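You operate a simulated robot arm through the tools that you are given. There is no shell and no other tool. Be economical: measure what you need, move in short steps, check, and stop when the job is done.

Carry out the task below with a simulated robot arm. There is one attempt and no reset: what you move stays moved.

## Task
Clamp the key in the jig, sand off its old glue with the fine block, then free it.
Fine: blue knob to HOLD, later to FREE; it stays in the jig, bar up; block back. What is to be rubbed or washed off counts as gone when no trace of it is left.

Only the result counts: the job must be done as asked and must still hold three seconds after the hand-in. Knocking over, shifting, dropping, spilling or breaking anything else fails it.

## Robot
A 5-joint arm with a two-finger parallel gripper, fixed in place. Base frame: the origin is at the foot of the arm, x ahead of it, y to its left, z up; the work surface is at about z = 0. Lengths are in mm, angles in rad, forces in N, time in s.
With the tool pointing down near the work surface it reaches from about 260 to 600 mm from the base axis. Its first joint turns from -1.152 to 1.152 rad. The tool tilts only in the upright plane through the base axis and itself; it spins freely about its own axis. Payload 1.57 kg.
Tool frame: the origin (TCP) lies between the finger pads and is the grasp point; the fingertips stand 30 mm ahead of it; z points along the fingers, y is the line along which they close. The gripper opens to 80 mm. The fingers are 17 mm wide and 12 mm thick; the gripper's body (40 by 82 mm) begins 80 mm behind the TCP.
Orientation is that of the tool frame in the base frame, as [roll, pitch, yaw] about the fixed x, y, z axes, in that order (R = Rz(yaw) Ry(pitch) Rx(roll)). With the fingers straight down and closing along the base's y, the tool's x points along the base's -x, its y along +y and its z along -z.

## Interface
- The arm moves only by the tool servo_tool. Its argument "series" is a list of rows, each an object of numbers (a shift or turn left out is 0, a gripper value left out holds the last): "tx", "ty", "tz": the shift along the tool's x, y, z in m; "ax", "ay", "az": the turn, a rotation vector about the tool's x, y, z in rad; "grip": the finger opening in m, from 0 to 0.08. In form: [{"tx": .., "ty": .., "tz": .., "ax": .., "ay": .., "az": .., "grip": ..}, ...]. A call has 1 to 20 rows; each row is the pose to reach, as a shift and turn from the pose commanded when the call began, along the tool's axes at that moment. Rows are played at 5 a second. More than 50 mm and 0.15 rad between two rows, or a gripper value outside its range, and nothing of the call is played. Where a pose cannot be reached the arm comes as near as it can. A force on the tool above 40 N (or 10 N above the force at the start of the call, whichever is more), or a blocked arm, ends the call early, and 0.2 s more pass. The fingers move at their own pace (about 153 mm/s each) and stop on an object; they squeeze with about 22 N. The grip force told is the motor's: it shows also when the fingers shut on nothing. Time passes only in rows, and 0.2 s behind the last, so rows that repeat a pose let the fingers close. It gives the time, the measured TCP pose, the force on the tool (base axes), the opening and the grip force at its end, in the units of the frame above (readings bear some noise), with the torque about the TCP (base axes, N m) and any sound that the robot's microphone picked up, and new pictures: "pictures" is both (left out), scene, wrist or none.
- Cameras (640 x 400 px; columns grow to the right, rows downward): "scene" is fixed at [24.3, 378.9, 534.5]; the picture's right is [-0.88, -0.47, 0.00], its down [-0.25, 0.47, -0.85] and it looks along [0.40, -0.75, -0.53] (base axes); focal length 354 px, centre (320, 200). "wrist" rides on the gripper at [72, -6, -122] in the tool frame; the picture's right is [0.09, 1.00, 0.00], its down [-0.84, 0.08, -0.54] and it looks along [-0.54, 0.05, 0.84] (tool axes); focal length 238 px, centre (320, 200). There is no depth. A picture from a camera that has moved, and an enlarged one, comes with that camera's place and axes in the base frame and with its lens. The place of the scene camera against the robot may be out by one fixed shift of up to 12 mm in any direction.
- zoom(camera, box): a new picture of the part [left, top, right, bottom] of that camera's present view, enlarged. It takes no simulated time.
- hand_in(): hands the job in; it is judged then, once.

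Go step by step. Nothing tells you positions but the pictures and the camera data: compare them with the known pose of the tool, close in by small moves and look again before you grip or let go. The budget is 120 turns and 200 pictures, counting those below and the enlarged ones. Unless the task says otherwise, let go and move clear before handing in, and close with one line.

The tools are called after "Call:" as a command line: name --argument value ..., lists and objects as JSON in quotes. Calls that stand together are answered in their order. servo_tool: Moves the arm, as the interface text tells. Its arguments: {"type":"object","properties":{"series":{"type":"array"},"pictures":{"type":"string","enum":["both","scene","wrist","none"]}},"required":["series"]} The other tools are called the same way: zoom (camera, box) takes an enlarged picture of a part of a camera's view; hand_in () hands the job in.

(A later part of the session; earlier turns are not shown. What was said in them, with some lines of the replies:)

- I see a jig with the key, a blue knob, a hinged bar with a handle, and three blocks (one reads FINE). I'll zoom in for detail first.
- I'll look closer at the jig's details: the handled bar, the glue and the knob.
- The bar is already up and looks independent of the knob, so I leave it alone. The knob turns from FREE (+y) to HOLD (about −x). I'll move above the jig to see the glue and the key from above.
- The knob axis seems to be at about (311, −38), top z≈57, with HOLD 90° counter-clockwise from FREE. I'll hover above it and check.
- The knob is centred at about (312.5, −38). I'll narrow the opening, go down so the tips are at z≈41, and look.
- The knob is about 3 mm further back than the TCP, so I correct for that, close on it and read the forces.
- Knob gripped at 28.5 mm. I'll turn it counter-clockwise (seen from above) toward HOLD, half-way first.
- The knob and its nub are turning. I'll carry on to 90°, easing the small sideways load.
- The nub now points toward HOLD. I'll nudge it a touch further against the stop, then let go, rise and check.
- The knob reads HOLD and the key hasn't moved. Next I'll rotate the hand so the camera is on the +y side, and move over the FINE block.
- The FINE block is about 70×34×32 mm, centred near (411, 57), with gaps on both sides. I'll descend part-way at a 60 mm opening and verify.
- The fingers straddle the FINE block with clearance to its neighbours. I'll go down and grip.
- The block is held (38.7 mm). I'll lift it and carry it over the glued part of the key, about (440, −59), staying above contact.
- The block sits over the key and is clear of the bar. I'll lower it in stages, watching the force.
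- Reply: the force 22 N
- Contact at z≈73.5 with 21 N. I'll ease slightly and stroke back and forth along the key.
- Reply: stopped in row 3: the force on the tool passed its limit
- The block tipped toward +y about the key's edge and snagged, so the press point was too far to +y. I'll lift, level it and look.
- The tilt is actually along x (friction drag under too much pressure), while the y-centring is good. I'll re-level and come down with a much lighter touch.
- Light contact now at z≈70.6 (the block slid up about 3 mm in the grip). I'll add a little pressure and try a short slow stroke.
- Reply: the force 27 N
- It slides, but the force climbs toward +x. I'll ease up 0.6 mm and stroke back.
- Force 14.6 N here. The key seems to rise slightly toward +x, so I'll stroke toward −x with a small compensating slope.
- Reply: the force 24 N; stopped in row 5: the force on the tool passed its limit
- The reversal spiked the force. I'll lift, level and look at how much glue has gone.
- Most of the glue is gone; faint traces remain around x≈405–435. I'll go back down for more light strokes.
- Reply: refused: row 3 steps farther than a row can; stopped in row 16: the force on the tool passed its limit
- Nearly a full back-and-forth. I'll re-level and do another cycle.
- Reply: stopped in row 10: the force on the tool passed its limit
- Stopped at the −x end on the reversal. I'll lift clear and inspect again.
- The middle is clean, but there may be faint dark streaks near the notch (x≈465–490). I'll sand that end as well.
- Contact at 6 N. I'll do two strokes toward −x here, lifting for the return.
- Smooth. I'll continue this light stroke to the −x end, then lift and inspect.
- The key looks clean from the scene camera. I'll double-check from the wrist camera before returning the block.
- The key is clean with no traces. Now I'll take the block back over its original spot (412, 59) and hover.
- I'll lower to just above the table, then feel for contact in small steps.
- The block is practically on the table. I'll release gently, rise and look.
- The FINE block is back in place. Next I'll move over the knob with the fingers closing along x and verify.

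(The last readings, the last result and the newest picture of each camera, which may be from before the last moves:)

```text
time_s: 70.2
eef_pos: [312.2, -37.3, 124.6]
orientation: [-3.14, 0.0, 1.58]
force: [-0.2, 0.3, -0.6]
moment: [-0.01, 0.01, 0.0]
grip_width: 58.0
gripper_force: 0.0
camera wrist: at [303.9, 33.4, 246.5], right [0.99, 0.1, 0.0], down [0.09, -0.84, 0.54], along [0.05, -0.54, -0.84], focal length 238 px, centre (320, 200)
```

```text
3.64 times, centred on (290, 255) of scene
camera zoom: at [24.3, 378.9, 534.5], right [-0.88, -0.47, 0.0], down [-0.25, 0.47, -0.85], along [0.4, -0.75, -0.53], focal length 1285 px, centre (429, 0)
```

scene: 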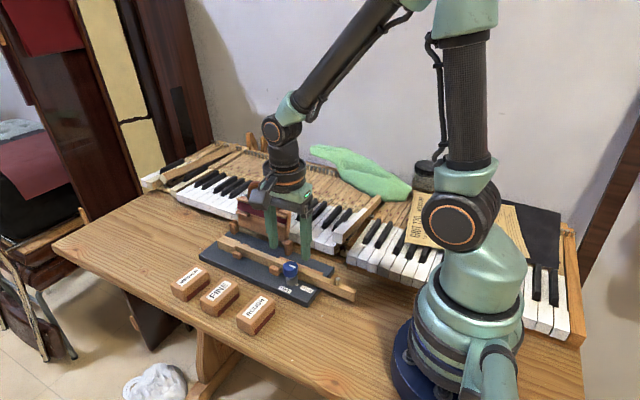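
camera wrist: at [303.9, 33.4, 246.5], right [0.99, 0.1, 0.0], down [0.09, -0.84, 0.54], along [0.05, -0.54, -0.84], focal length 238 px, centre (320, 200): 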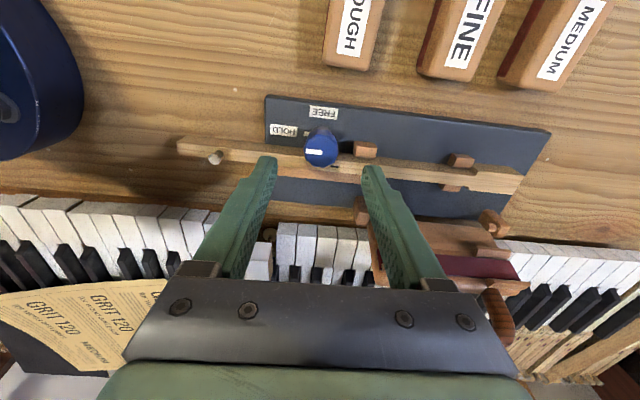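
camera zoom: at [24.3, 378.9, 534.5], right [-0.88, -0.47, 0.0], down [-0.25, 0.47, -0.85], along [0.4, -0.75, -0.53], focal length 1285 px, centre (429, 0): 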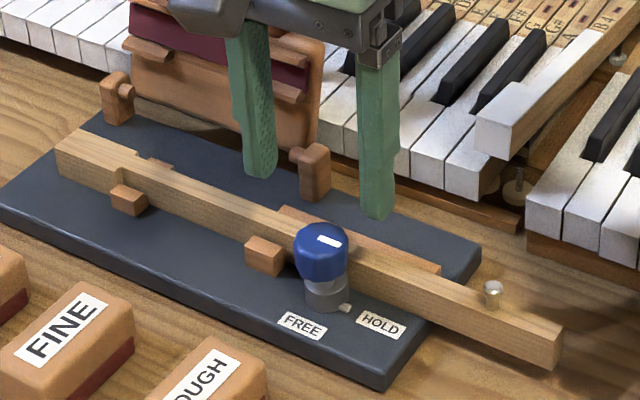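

Aligned with the knob. Lower and grip.

Call:
servo_tool --series '[{"ty": -0.001, "tx": -0.001, "tz": 0.02, "grip": 0.05}, {"ty": -0.001, "tx": -0.001, "tz": 0.04}, {"ty": -0.001, "tx": -0.001, "tz": 0.052}, {"ty": -0.001, "tx": -0.001, "tz": 0.052}, {"ty": -0.001, "tx": -0.001, "tz": 0.052, "grip": 0.035}, {"ty": -0.001, "tx": -0.001, "tz": 0.052, "grip": 0.02}, {"ty": -0.001, "tx": -0.001, "tz": 0.052, "grip": 0.02}]' --pictures "wrist"

Call:
zoom --camera "scene" --box '[240, 220, 340, 310]'

```text
time_s: 71.8
eef_pos: [312.6, -37.8, 74.3]
orientation: [3.141, -0.001, 1.581]
force: [8.3, 1.7, -0.4]
moment: [0.02, -0.11, 0.02]
grip_width: 28.4
gripper_force: 22.3
camera wrist: at [304.3, 33.9, 195.5], right [0.99, 0.1, 0.0], down [0.08, -0.84, 0.54], along [0.06, -0.54, -0.84], focal length 238 px, centre (320, 200)
```

wrist: 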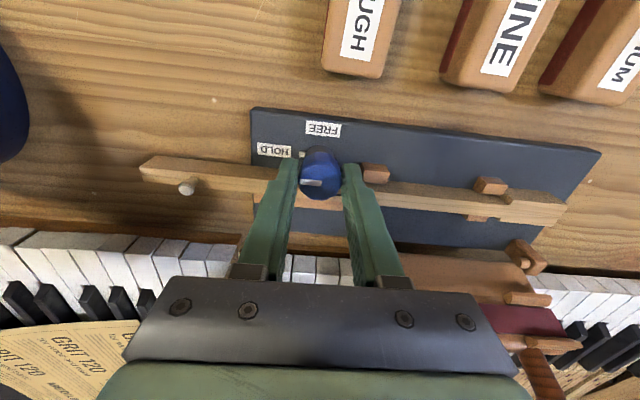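

```text
4.44 times, centred on (290, 265) of scene
camera zoom: at [24.3, 378.9, 534.5], right [-0.88, -0.47, 0.0], down [-0.25, 0.47, -0.85], along [0.4, -0.75, -0.53], focal length 1571 px, centre (453, -89)
```

zoom: 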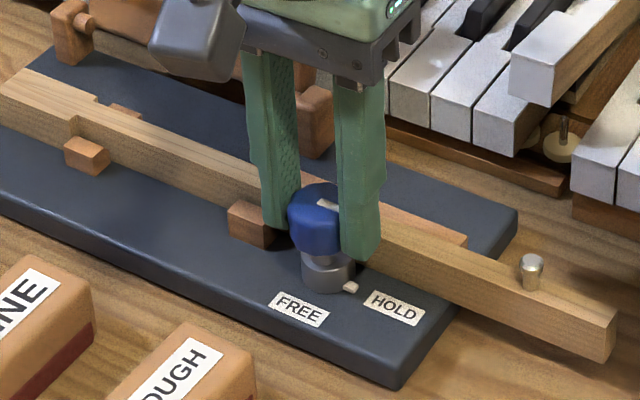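

Gripped. Turning clockwise by 90° to FREE.

Call:
servo_tool --series '[{"ty": 0.001}, {"ty": 0.001, "az": 0.13}, {"ty": 0.001, "az": 0.26}, {"ty": 0.001, "az": 0.39}, {"ty": 0.001, "az": 0.52}, {"ty": 0.001, "az": 0.65}, {"ty": 0.001, "az": 0.78}, {"ty": 0.001, "az": 0.91}, {"ty": 0.001, "az": 1.04}, {"ty": 0.001, "az": 1.17}, {"ty": 0.001, "az": 1.3}, {"ty": 0.001, "az": 1.43}, {"ty": 0.001, "az": 1.55}, {"ty": 0.001, "az": 1.6}, {"ty": 0.001, "az": 1.6}]' --pictures "wrist"

Call:
zoom --camera "scene" --box '[240, 220, 340, 310]'

```text
time_s: 75.0
eef_pos: [309.5, -46.0, 75.5]
orientation: [3.14, 0.005, -0.018]
force: [-10.4, 6.5, 1.2]
moment: [0.12, 0.35, 0.0]
grip_width: 28.2
gripper_force: 21.3
out of reach, approached as far as the arm can: row 14, 15
camera wrist: at [382.0, -41.2, 194.3], right [0.07, -1.0, 0.0], down [-0.84, -0.06, 0.55], along [-0.54, -0.04, -0.84], focal length 238 px, centre (320, 200)
```

wrist: 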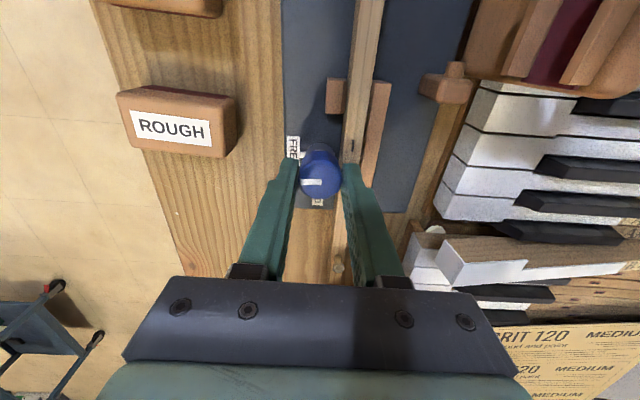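

```text
4.44 times, centred on (290, 265) of scene
camera zoom: at [24.3, 378.9, 534.5], right [-0.88, -0.47, 0.0], down [-0.25, 0.47, -0.85], along [0.4, -0.75, -0.53], focal length 1571 px, centre (453, -89)
```

zoom: 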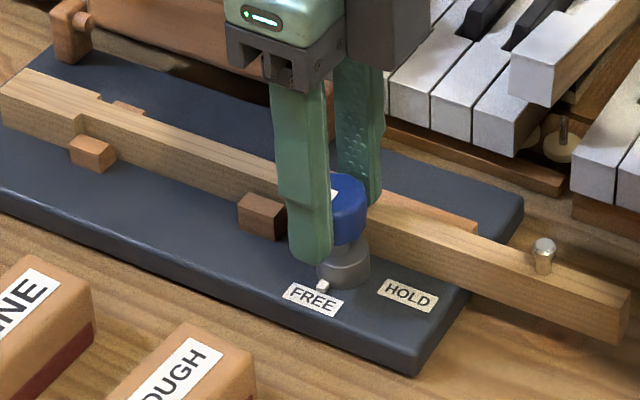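

The knob is at FREE, but the wrist ran out of reach at the end and dragged the jig: its −x end swung a few mm toward −y. While still holding the knob I'll carefully bring it back, beginning with a small step.

Call:
servo_tool --series '[{"az": -0.03}, {"az": -0.03}]' --pictures "none"

Call:
zoom --camera "scene" --box '[190, 200, 360, 310]'

```text
time_s: 75.6
eef_pos: [310.4, -45.9, 73.2]
orientation: [-3.139, 0.005, 0.011]
force: [-9.9, 3.3, -0.6]
moment: [0.06, 0.2, -0.01]
grip_width: 28.1
gripper_force: 22.0
```

```text
3.64 times, centred on (275, 255) of scene
camera zoom: at [24.3, 378.9, 534.5], right [-0.88, -0.47, 0.0], down [-0.25, 0.47, -0.85], along [0.4, -0.75, -0.53], focal length 1285 px, centre (484, 0)
```

zoom: 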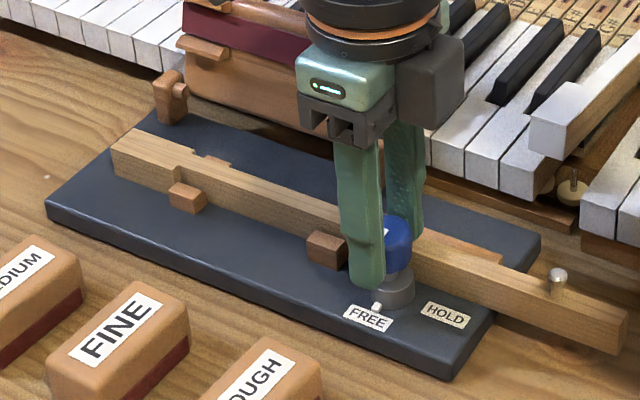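

The commanded pose stays at the displaced spot, so I'll drag the knob back toward +y in small steps by about 8 mm and compare with the original picture.

Call:
servo_tool --series '[{"ty": -0.0015}, {"ty": -0.003}, {"ty": -0.0045}, {"ty": -0.006}, {"ty": -0.006}]' --pictures "none"

Call:
zoom --camera "scene" --box '[240, 220, 340, 310]'

```text
time_s: 76.8
eef_pos: [313.0, -40.0, 75.1]
orientation: [3.141, -0.001, 0.01]
force: [0.8, -0.6, 0.8]
moment: [-0.01, -0.12, -0.03]
grip_width: 28.2
gripper_force: 22.4
```

```text
4.44 times, centred on (290, 265) of scene
camera zoom: at [24.4, 378.9, 534.5], right [-0.88, -0.47, 0.0], down [-0.25, 0.47, -0.85], along [0.4, -0.75, -0.53], focal length 1571 px, centre (453, -89)
```

zoom: 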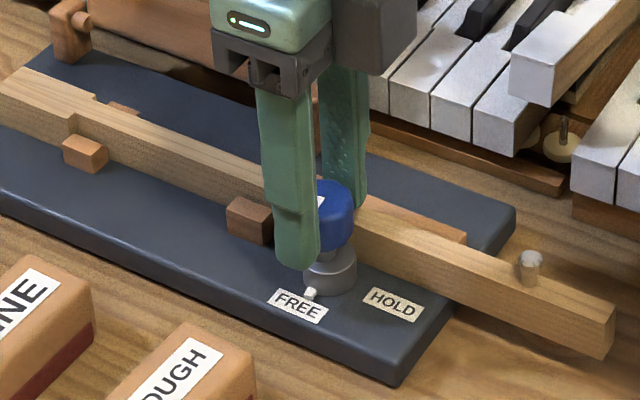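

The jig is nearly restored. I'll compare precisely with the reference zoom.

Call:
zoom --camera "scene" --box '[260, 240, 360, 310]'

Call:
zoom --camera "scene" --box '[210, 225, 290, 280]'

```text
5.71 times, centred on (310, 275) of scene
camera zoom: at [24.4, 378.9, 534.5], right [-0.88, -0.47, 0.0], down [-0.25, 0.47, -0.85], along [0.4, -0.75, -0.53], focal length 2020 px, centre (377, -229)
```

zoom: 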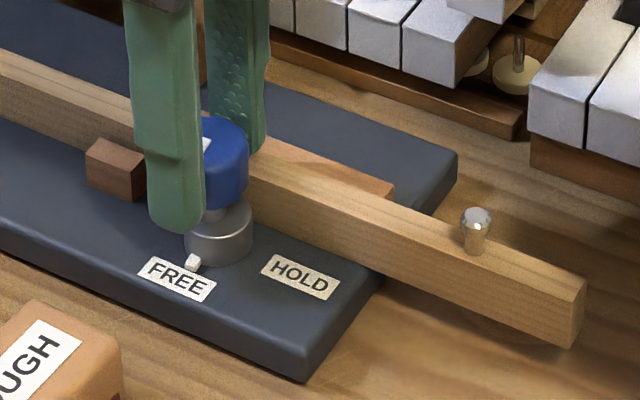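

```text
7.27 times, centred on (250, 252) of scene
camera zoom: at [24.4, 378.9, 534.5], right [-0.88, -0.47, 0.0], down [-0.25, 0.47, -0.85], along [0.4, -0.75, -0.53], focal length 2571 px, centre (829, -182)
```

zoom: 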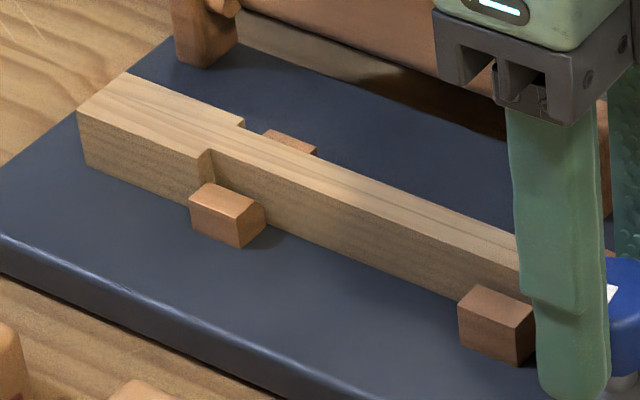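

The residual offset is about (+1.5, −2.4) mm. I'll nudge the jig by (−2, +3) to allow for the slack.

Call:
servo_tool --series '[{"tx": -0.001, "ty": -0.0015}, {"tx": -0.002, "ty": -0.003}, {"tx": -0.002, "ty": -0.003}]' --pictures "none"

Call:
zoom --camera "scene" --box '[260, 240, 360, 310]'

Call:
zoom --camera "scene" --box '[210, 225, 290, 280]'

```text
time_s: 77.6
eef_pos: [312.4, -38.3, 75.0]
orientation: [-3.141, -0.006, 0.012]
force: [12.9, -5.0, -0.4]
moment: [-0.07, -0.34, -0.01]
grip_width: 27.8
gripper_force: 21.7
```

```text
5.71 times, centred on (310, 275) of scene
camera zoom: at [24.3, 378.9, 534.5], right [-0.88, -0.47, 0.0], down [-0.25, 0.47, -0.85], along [0.4, -0.75, -0.53], focal length 2020 px, centre (377, -229)
```

zoom: 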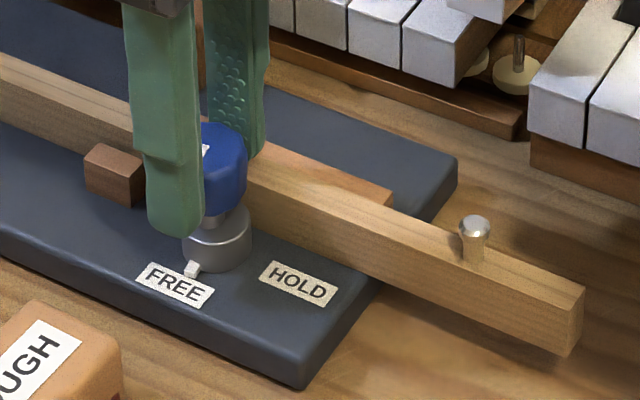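

```text
7.27 times, centred on (250, 252) of scene
camera zoom: at [24.3, 378.9, 534.5], right [-0.88, -0.47, 0.0], down [-0.25, 0.47, -0.85], along [0.4, -0.75, -0.53], focal length 2571 px, centre (829, -182)
```

zoom: 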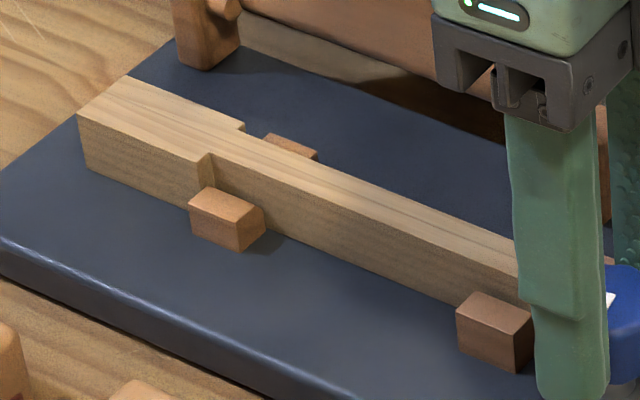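

The jig is back within about 1 mm of where it was. I'll relax the load, release and rise to check the knob angle.

Call:
servo_tool --series '[{"tx": 0.0006, "ty": 0.0002}, {"tx": 0.0006, "ty": 0.0002, "grip": 0.05}, {"tx": 0.0006, "ty": 0.0002, "grip": 0.058}, {"tz": -0.03}, {"tz": -0.07}, {"tz": -0.11}, {"tz": -0.11}]' --pictures "both"

Call:
zoom --camera "scene" --box '[260, 240, 360, 310]'

Call:
zoom --camera "wrist" --box '[240, 60, 400, 220]'

```text
time_s: 79.2
eef_pos: [308.8, -36.8, 186.8]
orientation: [-3.141, 0.001, 0.012]
force: [-0.6, 0.6, -0.6]
moment: [-0.02, -0.01, -0.02]
grip_width: 58.2
gripper_force: 0.1
camera wrist: at [381.5, -29.1, 307.9], right [0.11, -0.99, 0.0], down [-0.84, -0.09, 0.54], along [-0.54, -0.06, -0.84], focal length 238 px, centre (320, 200)
```

scene: 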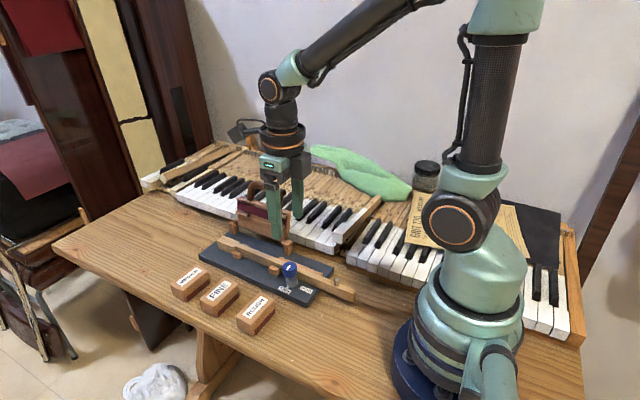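
wrist: 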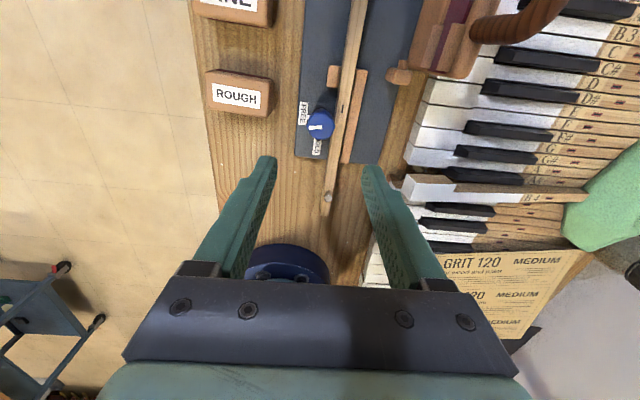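

```text
5.71 times, centred on (310, 275) of scene
camera zoom: at [24.3, 378.9, 534.5], right [-0.88, -0.47, 0.0], down [-0.25, 0.47, -0.85], along [0.4, -0.75, -0.53], focal length 2020 px, centre (377, -229)
```

zoom: 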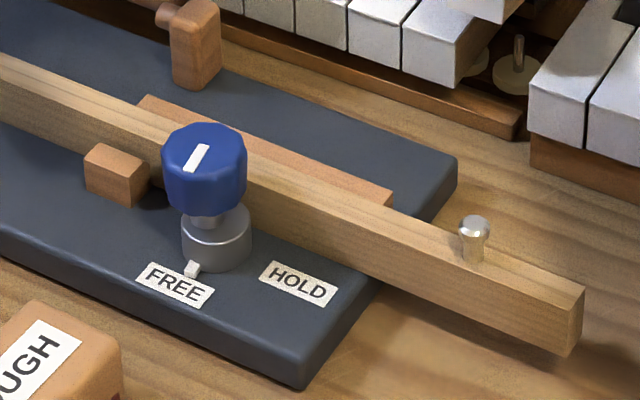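

```text
2.50 times, centred on (320, 140) of wrist
camera zoom: at [381.5, -29.1, 307.9], right [0.11, -0.99, 0.0], down [-0.84, -0.09, 0.54], along [-0.54, -0.06, -0.84], focal length 596 px, centre (320, 350)
```

zoom: 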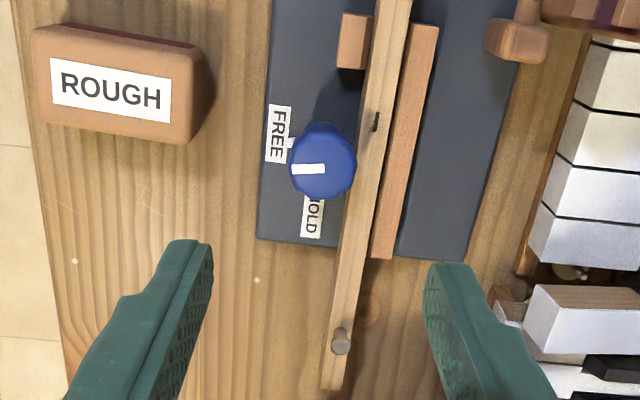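

The knob looks about 5° short of full FREE. I'll rotate the hand back to the mid-range orientation (fingers along x) and re-grip for a small final turn.

Call:
servo_tool --series '[{"tx": 0.004, "ty": 0.001, "az": -0.14}, {"tx": 0.004, "ty": 0.001, "az": -0.28}, {"tx": 0.004, "ty": 0.001, "az": -0.42}, {"tx": 0.004, "ty": 0.001, "az": -0.56}, {"tx": 0.004, "ty": 0.001, "az": -0.7}, {"tx": 0.004, "ty": 0.001, "az": -0.84}, {"tx": 0.004, "ty": 0.001, "az": -0.98}, {"tx": 0.004, "ty": 0.001, "az": -1.12}, {"tx": 0.004, "ty": 0.001, "az": -1.26}, {"tx": 0.004, "ty": 0.001, "az": -1.4}, {"tx": 0.004, "ty": 0.001, "az": -1.54}, {"tx": 0.004, "ty": 0.001, "az": -1.62}, {"tx": 0.004, "ty": 0.001, "tz": 0.03, "az": -1.62}, {"tx": 0.004, "ty": 0.001, "tz": 0.06, "az": -1.62}, {"tx": 0.004, "ty": 0.001, "tz": 0.06, "az": -1.62}]' --pictures "wrist"

Call:
zoom --camera "wrist" --box '[240, 60, 400, 220]'

```text
time_s: 82.4
eef_pos: [313.2, -38.4, 126.7]
orientation: [-3.14, -0.003, 1.631]
force: [-0.4, 0.2, -0.4]
moment: [-0.03, 0.01, -0.01]
grip_width: 58.1
gripper_force: 0.2
camera wrist: at [303.4, 33.5, 246.8], right [0.99, 0.15, 0.0], down [0.13, -0.83, 0.54], along [0.08, -0.54, -0.84], focal length 238 px, centre (320, 200)
```

wrist: 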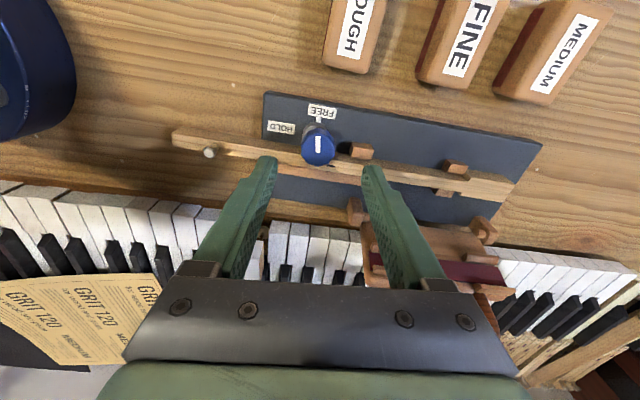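

```text
2.50 times, centred on (320, 140) of wrist
camera zoom: at [303.4, 33.5, 246.8], right [0.99, 0.15, 0.0], down [0.13, -0.83, 0.54], along [0.08, -0.54, -0.84], focal length 596 px, centre (320, 350)
```

zoom: 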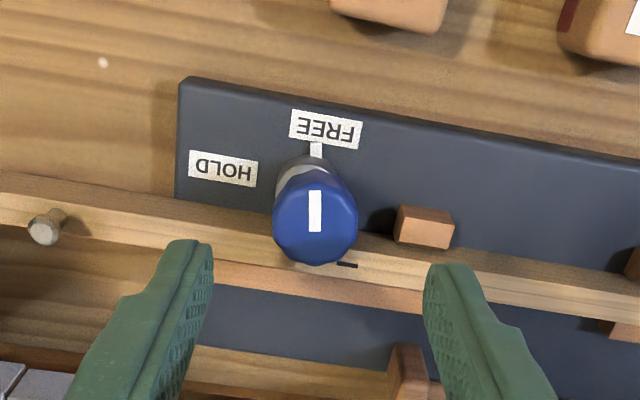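

The knob is about 6–7° short of FREE. I'll descend, grip, and turn it 0.12 rad clockwise.

Call:
servo_tool --series '[{"tz": 0.02, "grip": 0.05}, {"tz": 0.04}, {"tz": 0.051}, {"tz": 0.051}, {"tz": 0.051, "grip": 0.035}, {"tz": 0.051, "grip": 0.02}, {"tz": 0.051, "grip": 0.02}]' --pictures "none"

Call:
zoom --camera "scene" --box '[260, 240, 360, 310]'

```text
time_s: 84.0
eef_pos: [312.1, -36.8, 72.8]
orientation: [-3.137, -0.002, 1.631]
force: [-9.7, -0.6, 2.9]
moment: [0.01, 0.12, 0.0]
grip_width: 28.4
gripper_force: 22.5
```

```text
5.71 times, centred on (310, 275) of scene
camera zoom: at [24.3, 378.9, 534.5], right [-0.88, -0.47, 0.0], down [-0.25, 0.47, -0.85], along [0.4, -0.75, -0.53], focal length 2020 px, centre (377, -229)
```

zoom: 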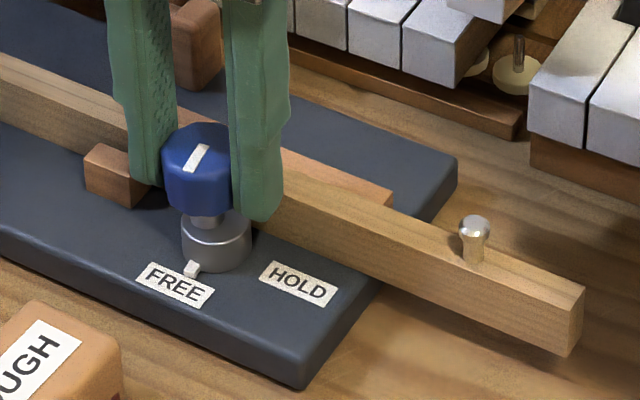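

Call:
servo_tool --series '[{"ty": -0.0006}, {"ty": -0.0006, "az": 0.04}, {"ty": -0.0006, "az": 0.08}, {"ty": -0.0006, "az": 0.11}, {"ty": -0.0006, "az": 0.11}]' --pictures "none"

Call:
zoom --camera "scene" --box '[260, 240, 360, 310]'

```text
time_s: 85.2
eef_pos: [313.9, -37.2, 73.3]
orientation: [-3.138, 0.002, 1.52]
force: [-5.2, 2.0, -0.2]
moment: [0.07, 0.07, 0.02]
grip_width: 28.2
gripper_force: 22.5
```

```text
5.71 times, centred on (310, 275) of scene
camera zoom: at [24.3, 378.9, 534.5], right [-0.88, -0.47, 0.0], down [-0.25, 0.47, -0.85], along [0.4, -0.75, -0.53], focal length 2020 px, centre (377, -229)
```

zoom: 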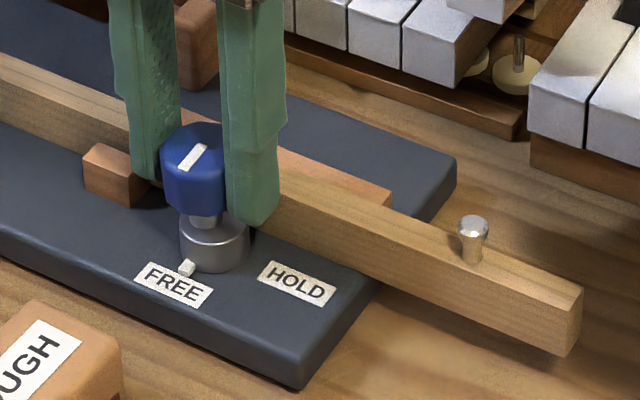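

The knob is now fully at FREE, matching its first picture, and the jig sits within about 1–2 mm of its start. I'll ease the load, release and move clear.

Call:
servo_tool --series '[{"ty": -0.001, "tx": -0.0008}, {"ty": -0.0008, "tx": -0.0006}, {"ty": -0.0008, "tx": -0.0006, "grip": 0.045}, {"ty": -0.0008, "tx": -0.0006, "grip": 0.056}, {"ty": -0.0008, "tx": -0.0006, "tz": -0.03}, {"tz": -0.07}, {"tz": -0.11}, {"tz": -0.15}, {"tz": -0.19}, {"tz": -0.19}]' --pictures "both"

Call:
zoom --camera "scene" --box '[260, 240, 360, 310]'

Call:
zoom --camera "scene" --box '[160, 170, 370, 340]'

Call:
zoom --camera "scene" --box '[210, 225, 290, 280]'

```text
time_s: 87.4
eef_pos: [314.0, -35.4, 265.5]
orientation: [-3.142, 0.001, 1.519]
force: [-0.4, 0.0, 0.0]
moment: [0.01, 0.02, 0.0]
grip_width: 56.1
gripper_force: 0.1
camera wrist: at [310.4, 36.6, 387.1], right [1.0, 0.04, 0.0], down [0.04, -0.84, 0.54], along [0.02, -0.54, -0.84], focal length 238 px, centre (320, 200)
```

scene: 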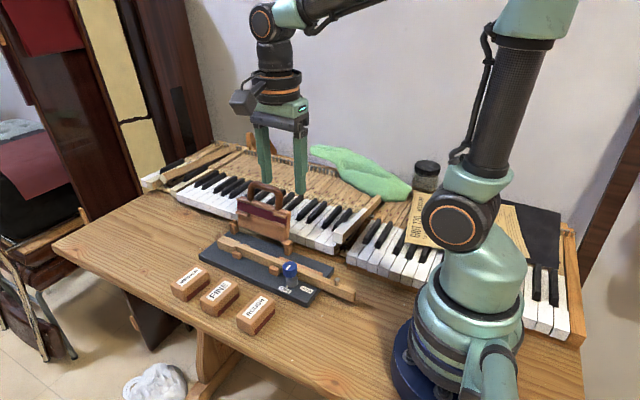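
wrist: 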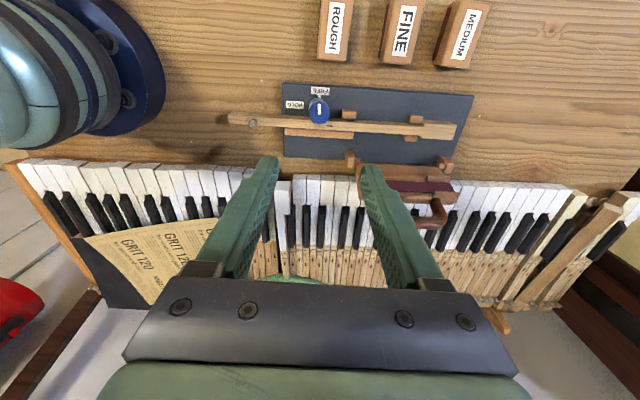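

```text
5.71 times, centred on (310, 275) of scene
camera zoom: at [24.3, 378.9, 534.5], right [-0.88, -0.47, 0.0], down [-0.25, 0.47, -0.85], along [0.4, -0.75, -0.53], focal length 2020 px, centre (377, -229)
```

zoom: 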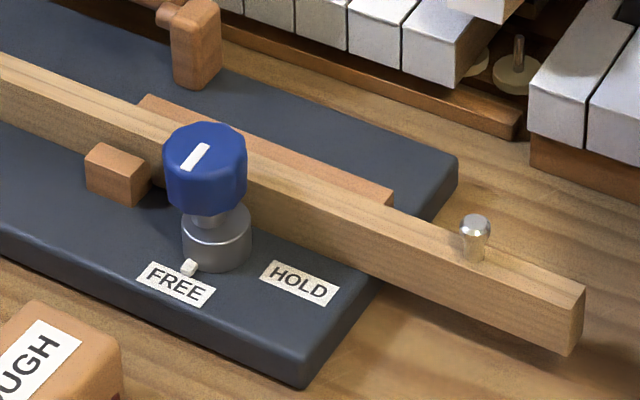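

```text
2.35 times, centred on (265, 255) of scene
camera zoom: at [24.3, 378.9, 534.5], right [-0.88, -0.47, 0.0], down [-0.25, 0.47, -0.85], along [0.4, -0.75, -0.53], focal length 832 px, centre (449, 71)
```

zoom: 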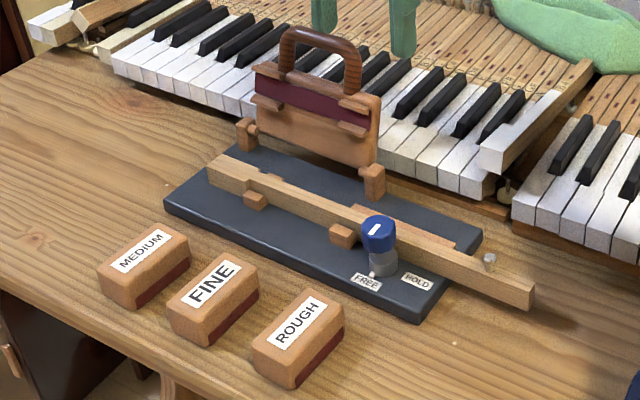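

```text
7.27 times, centred on (250, 252) of scene
camera zoom: at [24.3, 378.9, 534.5], right [-0.88, -0.47, 0.0], down [-0.25, 0.47, -0.85], along [0.4, -0.75, -0.53], focal length 2571 px, centre (829, -182)
```

zoom: 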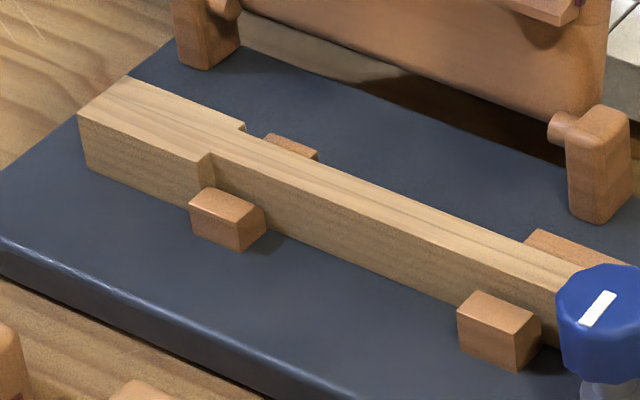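

Everything matches the target: the key is clean and in the jig, the knob is at FREE, the bar is up, the FINE block is back, and the hand is clear. I'm handing in.

Call:
hand_in

```text
The job is handed in.
```

The job is handed in: I clamped the key, sanded it with the FINE block until no glue showed, and turned the knob back to FREE. The key is still in the jig with the bar up, and the FINE block is back in its place. While I was freeing the knob, the wrist ran out of reach and dragged the jig several millimetres; I moved it back to within about 1 mm of its start, as far as the pictures show.
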